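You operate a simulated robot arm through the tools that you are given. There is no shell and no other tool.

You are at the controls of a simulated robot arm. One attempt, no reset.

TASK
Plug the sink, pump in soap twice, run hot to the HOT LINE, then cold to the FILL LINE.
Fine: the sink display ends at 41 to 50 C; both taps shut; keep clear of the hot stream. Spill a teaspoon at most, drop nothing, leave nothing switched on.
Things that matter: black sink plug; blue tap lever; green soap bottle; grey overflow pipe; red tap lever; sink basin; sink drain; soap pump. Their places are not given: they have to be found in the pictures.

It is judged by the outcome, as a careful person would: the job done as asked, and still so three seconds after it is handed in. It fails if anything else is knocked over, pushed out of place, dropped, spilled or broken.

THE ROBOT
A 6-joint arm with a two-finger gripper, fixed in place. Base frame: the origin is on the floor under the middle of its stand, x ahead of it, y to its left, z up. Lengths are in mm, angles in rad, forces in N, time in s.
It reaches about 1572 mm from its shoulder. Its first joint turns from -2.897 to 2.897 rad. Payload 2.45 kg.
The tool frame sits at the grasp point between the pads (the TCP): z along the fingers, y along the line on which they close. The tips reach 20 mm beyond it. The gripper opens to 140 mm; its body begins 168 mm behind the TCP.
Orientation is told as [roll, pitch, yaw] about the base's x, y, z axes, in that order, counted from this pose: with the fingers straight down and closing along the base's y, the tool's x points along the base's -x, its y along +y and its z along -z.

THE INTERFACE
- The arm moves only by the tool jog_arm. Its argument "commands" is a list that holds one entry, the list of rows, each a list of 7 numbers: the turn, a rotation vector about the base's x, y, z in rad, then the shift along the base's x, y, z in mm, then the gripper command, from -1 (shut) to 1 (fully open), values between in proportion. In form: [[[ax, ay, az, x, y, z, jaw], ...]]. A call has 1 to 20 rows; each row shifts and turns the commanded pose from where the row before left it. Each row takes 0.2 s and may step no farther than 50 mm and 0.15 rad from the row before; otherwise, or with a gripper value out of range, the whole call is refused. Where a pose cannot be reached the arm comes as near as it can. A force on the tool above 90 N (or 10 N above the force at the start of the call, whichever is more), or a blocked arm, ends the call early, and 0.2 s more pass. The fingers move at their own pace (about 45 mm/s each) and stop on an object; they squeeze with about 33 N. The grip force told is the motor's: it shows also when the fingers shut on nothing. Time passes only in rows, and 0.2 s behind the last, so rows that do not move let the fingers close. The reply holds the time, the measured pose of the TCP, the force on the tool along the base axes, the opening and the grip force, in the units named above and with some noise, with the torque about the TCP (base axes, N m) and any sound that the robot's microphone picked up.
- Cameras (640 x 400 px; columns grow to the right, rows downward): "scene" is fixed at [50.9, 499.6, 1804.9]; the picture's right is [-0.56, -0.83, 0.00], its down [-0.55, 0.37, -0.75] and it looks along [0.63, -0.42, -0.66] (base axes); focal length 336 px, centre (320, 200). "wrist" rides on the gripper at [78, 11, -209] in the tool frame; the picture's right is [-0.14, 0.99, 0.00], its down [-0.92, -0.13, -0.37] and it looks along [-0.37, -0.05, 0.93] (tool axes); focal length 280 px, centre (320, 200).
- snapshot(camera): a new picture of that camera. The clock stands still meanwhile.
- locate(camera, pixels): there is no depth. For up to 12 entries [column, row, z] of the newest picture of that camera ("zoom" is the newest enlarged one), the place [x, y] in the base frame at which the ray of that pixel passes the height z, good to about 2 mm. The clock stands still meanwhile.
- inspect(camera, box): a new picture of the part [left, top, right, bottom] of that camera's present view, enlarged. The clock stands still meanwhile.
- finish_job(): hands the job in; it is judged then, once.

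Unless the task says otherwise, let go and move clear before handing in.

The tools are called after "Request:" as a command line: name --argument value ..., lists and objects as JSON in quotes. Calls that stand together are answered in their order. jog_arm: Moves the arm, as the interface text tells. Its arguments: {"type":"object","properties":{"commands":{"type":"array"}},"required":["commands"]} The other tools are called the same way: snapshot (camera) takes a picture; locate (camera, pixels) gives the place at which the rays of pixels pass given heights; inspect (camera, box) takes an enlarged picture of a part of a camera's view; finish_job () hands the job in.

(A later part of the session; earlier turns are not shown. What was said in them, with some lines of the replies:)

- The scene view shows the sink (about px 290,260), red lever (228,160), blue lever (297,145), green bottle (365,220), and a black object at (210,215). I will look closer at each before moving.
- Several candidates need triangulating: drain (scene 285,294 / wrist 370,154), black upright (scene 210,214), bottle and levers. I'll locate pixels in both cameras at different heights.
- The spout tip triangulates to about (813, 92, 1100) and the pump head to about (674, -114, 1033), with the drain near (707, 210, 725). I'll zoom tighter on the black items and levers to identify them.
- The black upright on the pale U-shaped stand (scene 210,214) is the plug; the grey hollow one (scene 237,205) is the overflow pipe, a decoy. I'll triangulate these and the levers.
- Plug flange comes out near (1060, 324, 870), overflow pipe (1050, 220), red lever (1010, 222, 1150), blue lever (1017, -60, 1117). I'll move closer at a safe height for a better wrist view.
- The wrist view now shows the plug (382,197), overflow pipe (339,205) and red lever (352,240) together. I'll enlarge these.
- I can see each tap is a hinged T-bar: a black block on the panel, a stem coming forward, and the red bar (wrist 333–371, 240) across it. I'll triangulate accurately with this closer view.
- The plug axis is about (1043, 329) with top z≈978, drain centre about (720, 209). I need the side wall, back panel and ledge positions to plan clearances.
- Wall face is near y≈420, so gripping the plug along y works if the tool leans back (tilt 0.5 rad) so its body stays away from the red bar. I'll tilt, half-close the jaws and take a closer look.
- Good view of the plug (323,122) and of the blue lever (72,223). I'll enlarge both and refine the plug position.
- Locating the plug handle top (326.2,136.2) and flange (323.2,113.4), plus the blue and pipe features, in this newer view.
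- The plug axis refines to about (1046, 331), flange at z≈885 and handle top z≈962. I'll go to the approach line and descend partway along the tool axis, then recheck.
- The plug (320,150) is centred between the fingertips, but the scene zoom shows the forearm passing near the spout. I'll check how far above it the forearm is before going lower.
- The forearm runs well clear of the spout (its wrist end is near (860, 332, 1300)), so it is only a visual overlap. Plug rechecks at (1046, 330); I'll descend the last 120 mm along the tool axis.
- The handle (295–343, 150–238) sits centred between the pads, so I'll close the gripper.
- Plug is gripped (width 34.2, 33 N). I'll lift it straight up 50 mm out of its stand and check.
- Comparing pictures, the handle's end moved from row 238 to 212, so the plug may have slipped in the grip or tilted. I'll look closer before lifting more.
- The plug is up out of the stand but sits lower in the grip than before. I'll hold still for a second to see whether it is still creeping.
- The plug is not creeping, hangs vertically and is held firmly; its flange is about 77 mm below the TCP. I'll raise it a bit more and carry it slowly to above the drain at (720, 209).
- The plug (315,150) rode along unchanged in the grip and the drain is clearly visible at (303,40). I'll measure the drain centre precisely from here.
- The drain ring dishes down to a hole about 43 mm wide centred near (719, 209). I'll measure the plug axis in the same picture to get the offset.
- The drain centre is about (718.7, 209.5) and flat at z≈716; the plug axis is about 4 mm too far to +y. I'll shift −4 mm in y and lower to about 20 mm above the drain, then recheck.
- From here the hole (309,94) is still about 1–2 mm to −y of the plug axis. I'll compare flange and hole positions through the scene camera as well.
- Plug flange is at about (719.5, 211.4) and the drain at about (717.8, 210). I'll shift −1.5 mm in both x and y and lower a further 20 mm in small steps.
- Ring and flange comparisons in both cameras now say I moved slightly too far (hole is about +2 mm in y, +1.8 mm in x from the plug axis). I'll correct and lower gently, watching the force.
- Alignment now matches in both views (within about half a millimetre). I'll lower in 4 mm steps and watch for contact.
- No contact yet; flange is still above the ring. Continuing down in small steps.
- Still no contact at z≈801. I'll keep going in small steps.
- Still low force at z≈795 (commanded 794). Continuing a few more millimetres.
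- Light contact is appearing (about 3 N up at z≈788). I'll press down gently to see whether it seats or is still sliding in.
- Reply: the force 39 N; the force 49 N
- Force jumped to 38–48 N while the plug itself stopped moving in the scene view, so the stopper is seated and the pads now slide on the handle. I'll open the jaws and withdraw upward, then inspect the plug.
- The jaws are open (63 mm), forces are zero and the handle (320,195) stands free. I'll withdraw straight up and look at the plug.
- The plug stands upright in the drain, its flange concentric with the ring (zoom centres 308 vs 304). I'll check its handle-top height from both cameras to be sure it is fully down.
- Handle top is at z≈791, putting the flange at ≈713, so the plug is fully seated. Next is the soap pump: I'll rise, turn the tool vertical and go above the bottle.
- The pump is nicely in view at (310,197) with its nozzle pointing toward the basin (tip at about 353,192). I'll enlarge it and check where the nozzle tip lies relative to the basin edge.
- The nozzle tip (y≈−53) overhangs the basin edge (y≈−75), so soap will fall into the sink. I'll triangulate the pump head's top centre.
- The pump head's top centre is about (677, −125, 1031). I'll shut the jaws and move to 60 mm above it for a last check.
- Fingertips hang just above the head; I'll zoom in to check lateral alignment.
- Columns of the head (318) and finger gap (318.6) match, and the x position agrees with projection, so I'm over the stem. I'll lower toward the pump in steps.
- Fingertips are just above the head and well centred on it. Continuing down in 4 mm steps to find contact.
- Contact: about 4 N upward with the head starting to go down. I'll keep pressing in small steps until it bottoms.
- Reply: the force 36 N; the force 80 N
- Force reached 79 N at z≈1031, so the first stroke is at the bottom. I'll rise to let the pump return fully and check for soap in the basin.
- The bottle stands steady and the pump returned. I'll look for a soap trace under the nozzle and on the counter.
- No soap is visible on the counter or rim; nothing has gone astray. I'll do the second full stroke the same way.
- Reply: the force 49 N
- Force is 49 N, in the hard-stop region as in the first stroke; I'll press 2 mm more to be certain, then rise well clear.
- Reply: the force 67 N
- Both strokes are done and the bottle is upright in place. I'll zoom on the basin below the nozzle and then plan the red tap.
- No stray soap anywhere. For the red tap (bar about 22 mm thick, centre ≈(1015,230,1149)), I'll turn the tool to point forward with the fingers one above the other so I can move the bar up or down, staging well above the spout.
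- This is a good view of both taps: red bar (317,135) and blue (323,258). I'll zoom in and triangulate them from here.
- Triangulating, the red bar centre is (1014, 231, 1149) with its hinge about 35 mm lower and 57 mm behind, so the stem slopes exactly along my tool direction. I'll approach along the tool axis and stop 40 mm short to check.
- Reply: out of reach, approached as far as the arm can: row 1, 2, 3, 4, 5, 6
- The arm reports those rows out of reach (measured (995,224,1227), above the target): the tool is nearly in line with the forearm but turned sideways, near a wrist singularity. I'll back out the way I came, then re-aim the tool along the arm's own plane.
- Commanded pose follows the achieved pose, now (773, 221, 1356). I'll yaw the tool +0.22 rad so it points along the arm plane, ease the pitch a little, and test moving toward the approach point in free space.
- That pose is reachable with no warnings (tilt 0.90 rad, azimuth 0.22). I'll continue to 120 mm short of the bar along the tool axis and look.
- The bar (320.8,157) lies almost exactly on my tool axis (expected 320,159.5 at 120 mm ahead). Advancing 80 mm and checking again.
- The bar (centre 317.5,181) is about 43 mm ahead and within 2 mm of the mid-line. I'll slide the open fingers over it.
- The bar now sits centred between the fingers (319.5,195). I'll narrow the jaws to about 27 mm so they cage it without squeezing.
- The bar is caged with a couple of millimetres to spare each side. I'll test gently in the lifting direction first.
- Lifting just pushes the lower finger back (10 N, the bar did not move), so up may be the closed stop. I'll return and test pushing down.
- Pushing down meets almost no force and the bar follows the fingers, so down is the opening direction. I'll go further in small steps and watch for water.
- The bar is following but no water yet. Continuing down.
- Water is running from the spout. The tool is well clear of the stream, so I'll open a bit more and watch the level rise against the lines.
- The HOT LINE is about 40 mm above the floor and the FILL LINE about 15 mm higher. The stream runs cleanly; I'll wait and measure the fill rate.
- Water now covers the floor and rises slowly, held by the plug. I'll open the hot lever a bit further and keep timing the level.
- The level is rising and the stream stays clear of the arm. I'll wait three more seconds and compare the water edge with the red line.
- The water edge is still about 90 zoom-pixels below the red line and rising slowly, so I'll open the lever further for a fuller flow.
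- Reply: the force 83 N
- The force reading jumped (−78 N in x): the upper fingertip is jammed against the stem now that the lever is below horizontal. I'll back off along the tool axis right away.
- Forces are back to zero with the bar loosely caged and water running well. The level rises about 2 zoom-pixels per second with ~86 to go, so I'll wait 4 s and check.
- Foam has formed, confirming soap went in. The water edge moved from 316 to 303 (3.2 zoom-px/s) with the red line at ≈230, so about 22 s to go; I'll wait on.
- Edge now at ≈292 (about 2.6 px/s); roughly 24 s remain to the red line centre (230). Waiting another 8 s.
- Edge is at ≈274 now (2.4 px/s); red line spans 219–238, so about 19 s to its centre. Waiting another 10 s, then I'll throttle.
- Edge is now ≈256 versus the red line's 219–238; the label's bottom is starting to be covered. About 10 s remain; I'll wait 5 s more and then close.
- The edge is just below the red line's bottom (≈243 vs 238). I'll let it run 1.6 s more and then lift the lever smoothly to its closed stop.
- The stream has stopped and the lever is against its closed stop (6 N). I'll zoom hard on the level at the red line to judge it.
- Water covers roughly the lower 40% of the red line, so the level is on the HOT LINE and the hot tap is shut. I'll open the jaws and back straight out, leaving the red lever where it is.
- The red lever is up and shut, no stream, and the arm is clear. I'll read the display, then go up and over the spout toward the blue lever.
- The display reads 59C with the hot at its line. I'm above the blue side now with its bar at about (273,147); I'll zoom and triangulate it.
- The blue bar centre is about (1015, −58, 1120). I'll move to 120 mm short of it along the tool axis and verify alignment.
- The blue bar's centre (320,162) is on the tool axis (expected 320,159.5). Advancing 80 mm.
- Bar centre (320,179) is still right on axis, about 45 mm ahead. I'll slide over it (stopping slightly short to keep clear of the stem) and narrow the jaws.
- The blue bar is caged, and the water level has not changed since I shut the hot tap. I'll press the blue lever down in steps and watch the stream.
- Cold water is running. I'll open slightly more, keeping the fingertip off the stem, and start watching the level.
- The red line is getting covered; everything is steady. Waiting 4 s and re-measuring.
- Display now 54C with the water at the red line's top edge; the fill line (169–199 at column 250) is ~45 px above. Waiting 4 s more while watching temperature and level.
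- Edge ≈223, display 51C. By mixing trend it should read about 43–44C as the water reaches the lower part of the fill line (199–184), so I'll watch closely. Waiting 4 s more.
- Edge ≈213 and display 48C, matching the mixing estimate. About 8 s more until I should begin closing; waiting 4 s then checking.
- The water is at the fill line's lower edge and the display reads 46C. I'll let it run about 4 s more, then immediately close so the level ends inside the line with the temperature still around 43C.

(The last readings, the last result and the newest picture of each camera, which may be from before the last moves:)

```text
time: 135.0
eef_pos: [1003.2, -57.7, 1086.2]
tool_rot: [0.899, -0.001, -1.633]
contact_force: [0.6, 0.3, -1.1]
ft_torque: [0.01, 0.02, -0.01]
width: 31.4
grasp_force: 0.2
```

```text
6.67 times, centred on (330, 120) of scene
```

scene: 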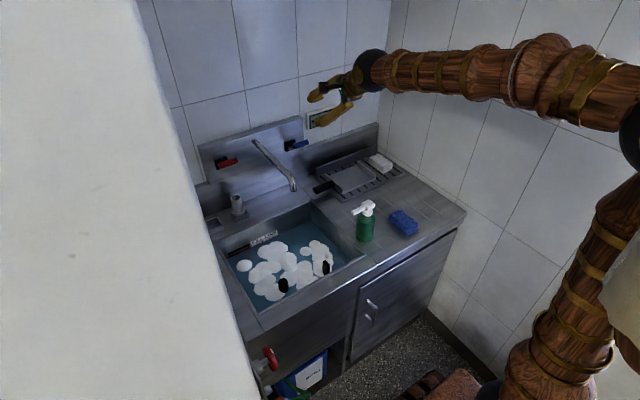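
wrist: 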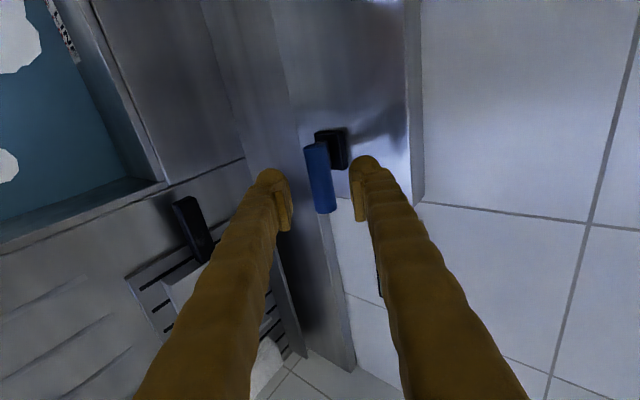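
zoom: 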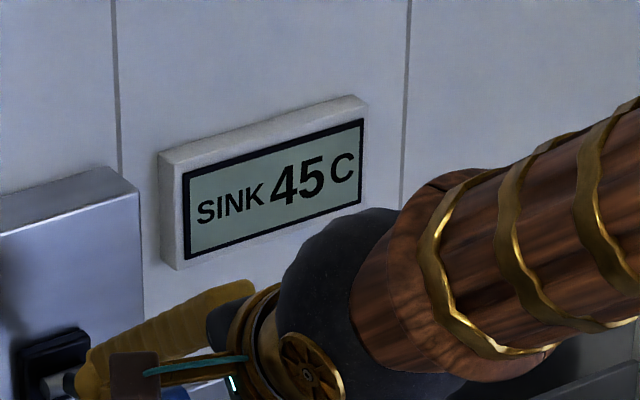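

Display 45C, water just into the fill line's lower edge. I'll give it 2.6 s more and then close the blue lever fully.

Request:
jog_arm --commands '[[[0, 0, 0, 0, 0, 0, -0.55], [0, 0, 0, 0, 0, 0, -0.55], [0, 0, 0, 0, 0, 0, -0.55], [0, 0, 0, 0, 0, 0, -0.55], [0, 0, 0, 0, 0, 0, -0.55], [0, 0, 0, 0, 0, 0, -0.55], [0, 0, 0, 0, 0, 0, -0.55], [0, 0, 0, 0, 0, 0, -0.55], [0, 0, 0, 0, 0, 0, -0.58], [0, 0, 0, 0, 0, 0, -0.62], [0, 0, 0, 0, 0, 0, -0.62], [0, 0, 0, 0, 0, 0, -0.62]]]'

Request:
jog_arm --commands '[[[0, 0, 0, 0.3, 0, 3.5, -0.62], [0, 0, 0, 0.3, 0, 3.5, -0.62], [0, 0, 0, 0.3, 0, 3.5, -0.62], [0, 0, 0, 0.3, 0, 3.5, -0.62], [0, 0, 0, 0.7, 0, 3.5, -0.62], [0, 0, 0, 0.7, 0, 3.5, -0.62], [0, 0, 0, 0.7, 0, 3.5, -0.62], [0, 0, 0, 0.7, 0, 3.5, -0.62], [0, 0, 0, 1.5, 0, 3.4, -0.62], [0, 0, 0, 1.5, 0, 3.4, -0.62], [0, 0, 0, 1.5, 0, 3.4, -0.62], [0, 0, 0, 1.5, 0, 3.4, -0.62]]]'

Request:
inspect --camera "scene" --box '[190, 140, 350, 300]'

Request:
inspect --camera "scene" --box '[228, 238, 260, 262]'

Request:
inspect --camera "wrist" --box '[250, 130, 390, 250]'

Request:
inspect --camera "scene" --box '[290, 90, 370, 150]'

```text
time: 137.6
eef_pos: [1002.9, -57.7, 1085.6]
tool_rot: [0.899, 0.0, -1.633]
contact_force: [-0.2, -0.6, -0.1]
ft_torque: [0.0, 0.01, 0.01]
width: 26.5
grasp_force: 0.1
```

```text
time: 140.2
eef_pos: [1013.3, -56.6, 1128.1]
tool_rot: [0.899, -0.002, -1.634]
contact_force: [-1.3, -0.4, -3.8]
ft_torque: [-0.04, 0.03, -0.03]
width: 29.4
grasp_force: 1.6
```

```text
2.50 times, centred on (270, 220) of scene
```

zoom: 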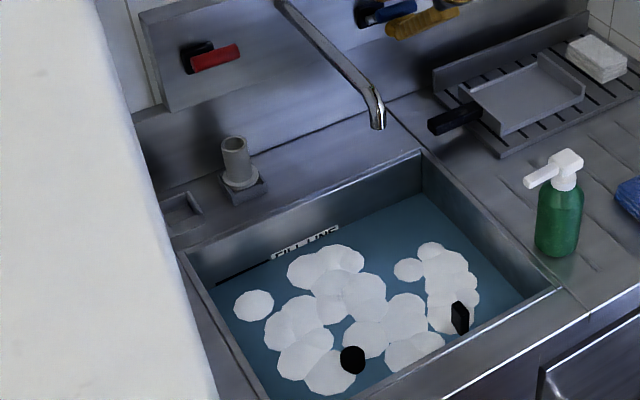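

```text
16.00 times, centred on (244, 250) of scene
```

zoom: 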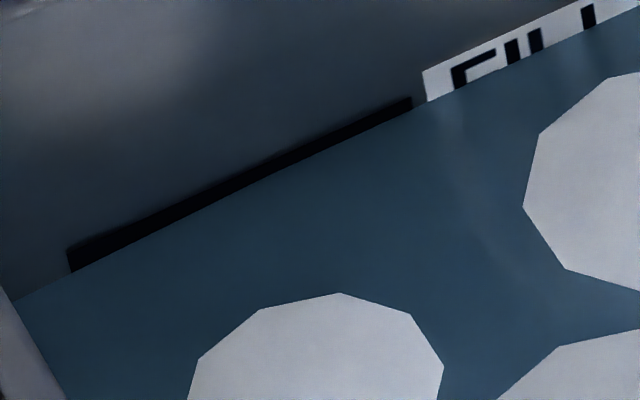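

```text
3.33 times, centred on (320, 190) of wrist
```

zoom: 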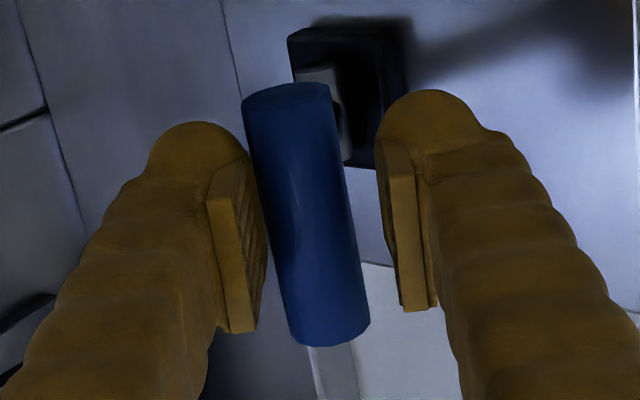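

```text
6.67 times, centred on (330, 120) of scene
```

zoom: 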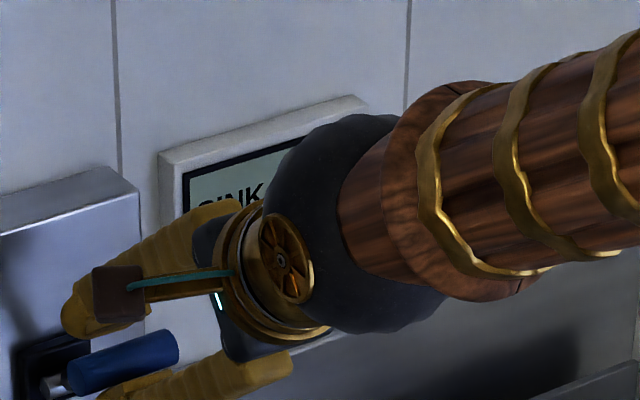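

The stream has stopped and the water sits about mid-way up the fill line. I'll nudge the lever a touch more against its stop to be sure it is fully shut, then open and back out.

Request:
jog_arm --commands '[[[0, 0, 0, 1.2, 0, 1.8, -0.62], [0, 0, 0, 0, 0, 0, -0.62]]]'

Request:
jog_arm --commands '[[[0, 0, 0, 0, 0, 0, -0.3], [0, 0, 0, 0, 0, 0, -0.3], [0, 0, 0, 0, 0, 0, -0.3], [0, 0, 0, -15.5, 1, 12.5, -0.3], [0, 0, 0, -25.8, 1.6, 20.5, -0.3], [0, 0, 0, -25.8, 1.6, 20.5, -0.3], [0, 0, 0, -25.8, 1.6, 20.5, -0.3], [0, 0, 0, -25.8, 1.6, 20.5, -0.3], [0, 0, 0, 0, 0, 0, -0.3]]]'

Request:
snapshot --camera "wrist"

Request:
snapshot --camera "scene"

Request:
inspect --camera "scene" --box '[190, 140, 350, 300]'

```text
time: 140.8
eef_pos: [1012.9, -55.2, 1131.3]
tool_rot: [0.899, -0.002, -1.634]
contact_force: [-4.3, -0.5, -7.7]
ft_torque: [-0.07, 0.06, 0.06]
width: 32.7
grasp_force: 4.6
```

```text
time: 142.8
eef_pos: [890.5, -49.8, 1228.2]
tool_rot: [0.902, -0.001, -1.633]
contact_force: [1.1, 0.0, 0.2]
ft_torque: [0.0, 0.02, -0.02]
width: 48.9
grasp_force: 0.0
```

```text
taken
```

wrist: 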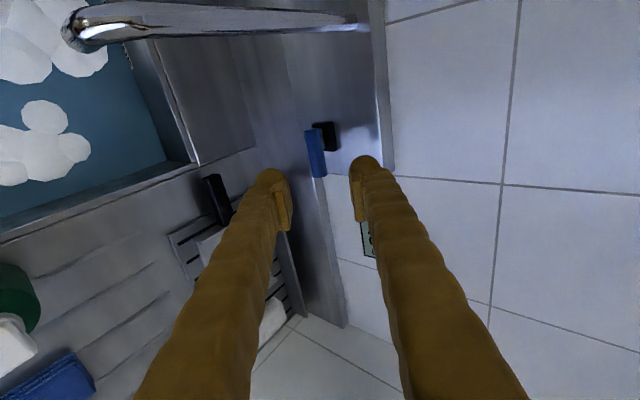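

```text
taken
```

scene: 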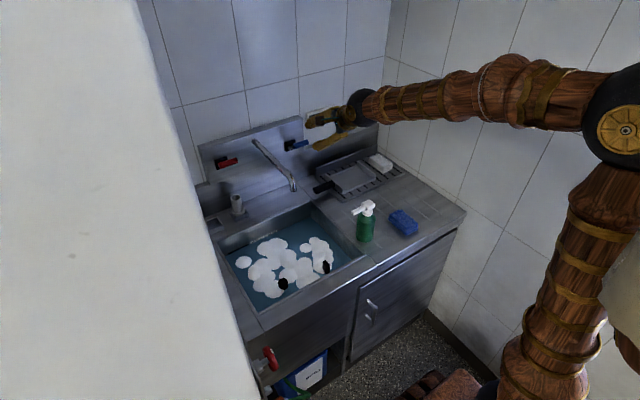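

```text
2.50 times, centred on (270, 220) of scene
```

zoom: 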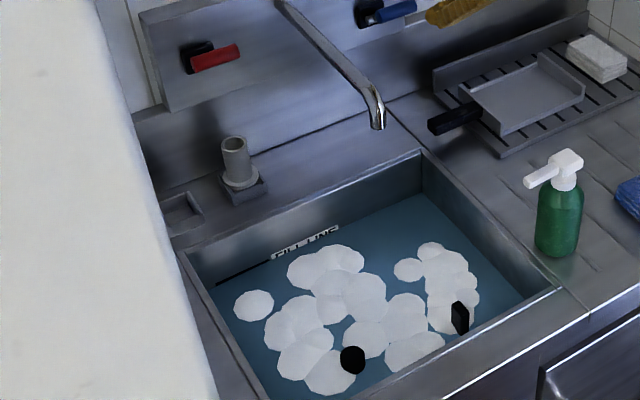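

Both levers are up, no stream, and the level holds on the fill line. I'll move the arm clear and read the display.

Request:
jog_arm --commands '[[[0, 0, 0, -15, 0, 40, -0.3], [0, 0, 0, -20, 0, 40, -0.3], [0, 0, 0, -30, 0, 35, -0.3], [0, 0, 0, -40, 0, 25, -0.3], [0, 0, 0, -40, 0, 10, -0.3], [0, 0, 0, -40, 0, 0, -0.3], [0, 0, 0, -40, 0, 0, -0.3], [0, 0, 0, -40, 0, 0, -0.3], [0, 0, 0, 0, 0, 0, -0.3]]]'

Request:
snapshot --camera "scene"

Request:
snapshot --camera "wrist"

Request:
inspect --camera "scene" --box '[180, 90, 340, 200]'

Request:
inspect --camera "scene" --box '[228, 238, 260, 262]'

```text
time: 144.8
eef_pos: [629.1, -51.6, 1375.2]
tool_rot: [0.898, -0.002, -1.633]
contact_force: [0.0, -0.1, 0.5]
ft_torque: [0.0, -0.02, 0.03]
width: 48.9
grasp_force: 0.1
```

```text
taken
```

scene: 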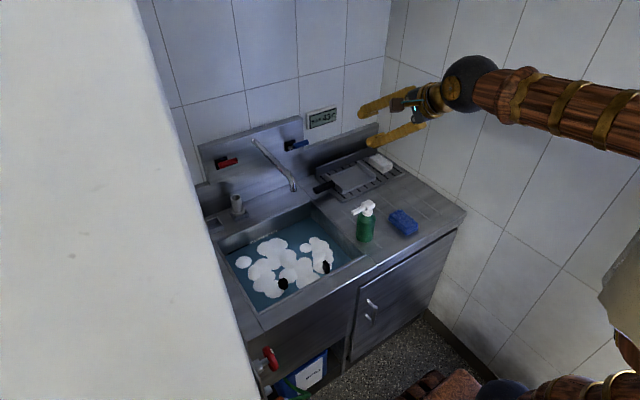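

```text
taken
```

wrist: 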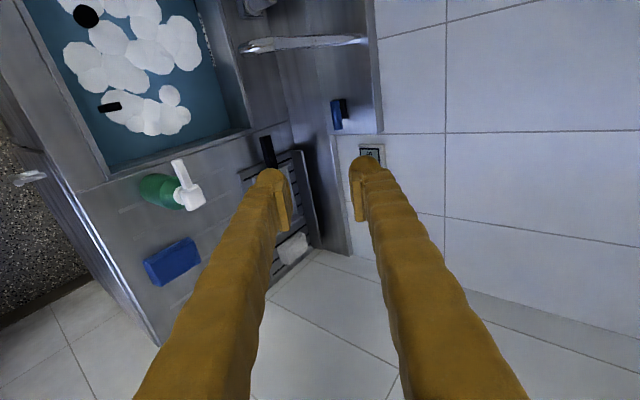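

```text
3.64 times, centred on (260, 145) of scene
```

zoom: 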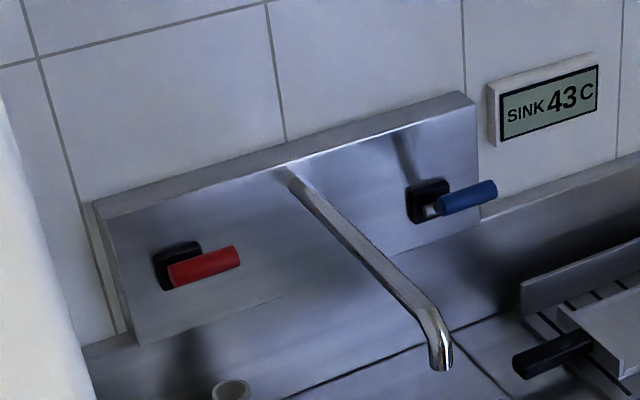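

```text
16.00 times, centred on (244, 250) of scene
```

zoom: 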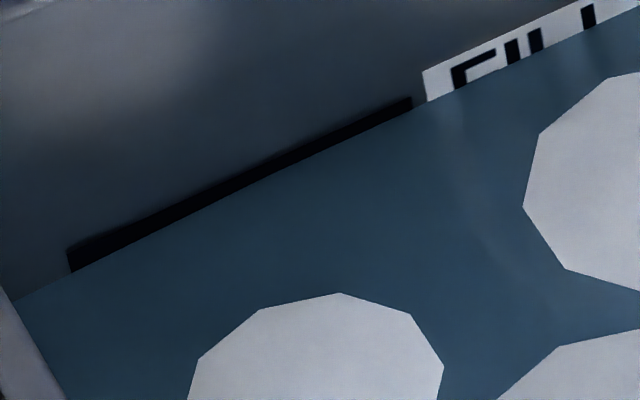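

Display reads 43C, both levers sit in their original closed positions and the level is mid fill line. I'll wait three seconds to confirm nothing changes and inspect for spills.

Request:
jog_arm --commands '[[[0, 0, 0, 0, 0, 0, -0.3], [0, 0, 0, 0, 0, 0, -0.3], [0, 0, 0, 0, 0, 0, -0.3], [0, 0, 0, 0, 0, 0, -0.3], [0, 0, 0, 0, 0, 0, -0.3], [0, 0, 0, 0, 0, 0, -0.3], [0, 0, 0, 0, 0, 0, -0.3], [0, 0, 0, 0, 0, 0, -0.3], [0, 0, 0, 0, 0, 0, -0.3], [0, 0, 0, 0, 0, 0, -0.3], [0, 0, 0, 0, 0, 0, -0.3], [0, 0, 0, 0, 0, 0, -0.3], [0, 0, 0, 0, 0, 0, -0.3], [0, 0, 0, 0, 0, 0, -0.3], [0, 0, 0, 0, 0, 0, -0.3]]]'

Request:
inspect --camera "scene" --box '[180, 90, 340, 200]'

Request:
inspect --camera "scene" --box '[228, 238, 260, 262]'

Request:
inspect --camera "scene" --box '[200, 190, 470, 360]'

```text
time: 148.0
eef_pos: [629.3, -52.8, 1374.3]
tool_rot: [0.902, -0.002, -1.635]
contact_force: [0.3, -0.1, 0.3]
ft_torque: [0.0, -0.02, 0.02]
width: 49.0
grasp_force: 0.1
```

```text
3.64 times, centred on (260, 145) of scene
```

zoom: 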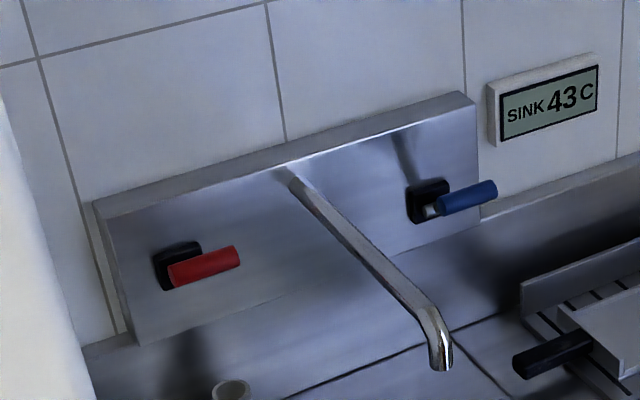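

```text
16.00 times, centred on (244, 250) of scene
```

zoom: 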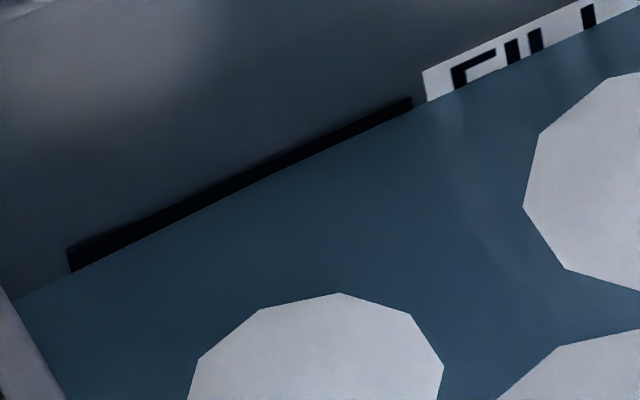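

```text
2.35 times, centred on (335, 275) of scene
```

zoom: 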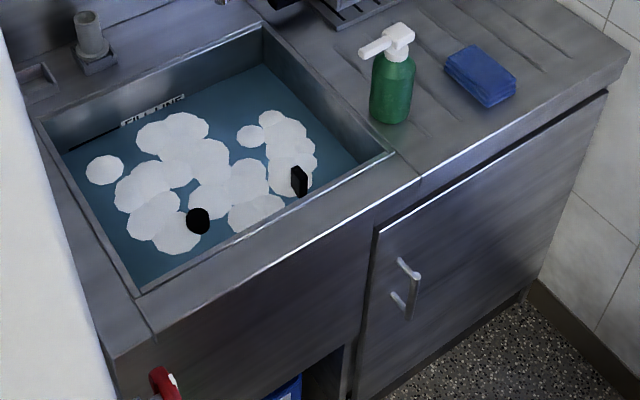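

After three more seconds the display still reads 43C and the level hasn't moved from the fill line. Both taps are shut and there are no spills. The bottle, sponge and pipe are in place, and the arm is clear and holding nothing, so I'm handing in.

Request:
finish_job

```text
The job is handed in.
```

The sink is plugged, soaped and filled, and I've handed the job in. The display reads 43 C, inside the 41 to 50 C range. I haven't seen the judge's result.

- **Plug:** the black plug is seated in the drain. The water level held steady over the last three seconds before I handed in.
- **Soap:** I pressed the pump fully twice. No soap was visible at the time, but foam formed once the hot water ran.
- **Hot water:** I shut the red tap with the water on the lower part of the HOT LINE mark, slightly below its middle. The display read 59 C at that point.
- **Cold water:** I shut the blue tap with the water about halfway up the FILL LINE mark.
- **End state:** both taps are shut with nothing running, and I saw no spills. Apart from the plug, nothing looked out of place. The arm stayed out of the hot stream and is now clear of the sink, holding nothing.

While I was opening the red tap, a fingertip jammed against the lever stem and the force reached about 78 N. I backed off straight away, and the tap closed normally afterwards.
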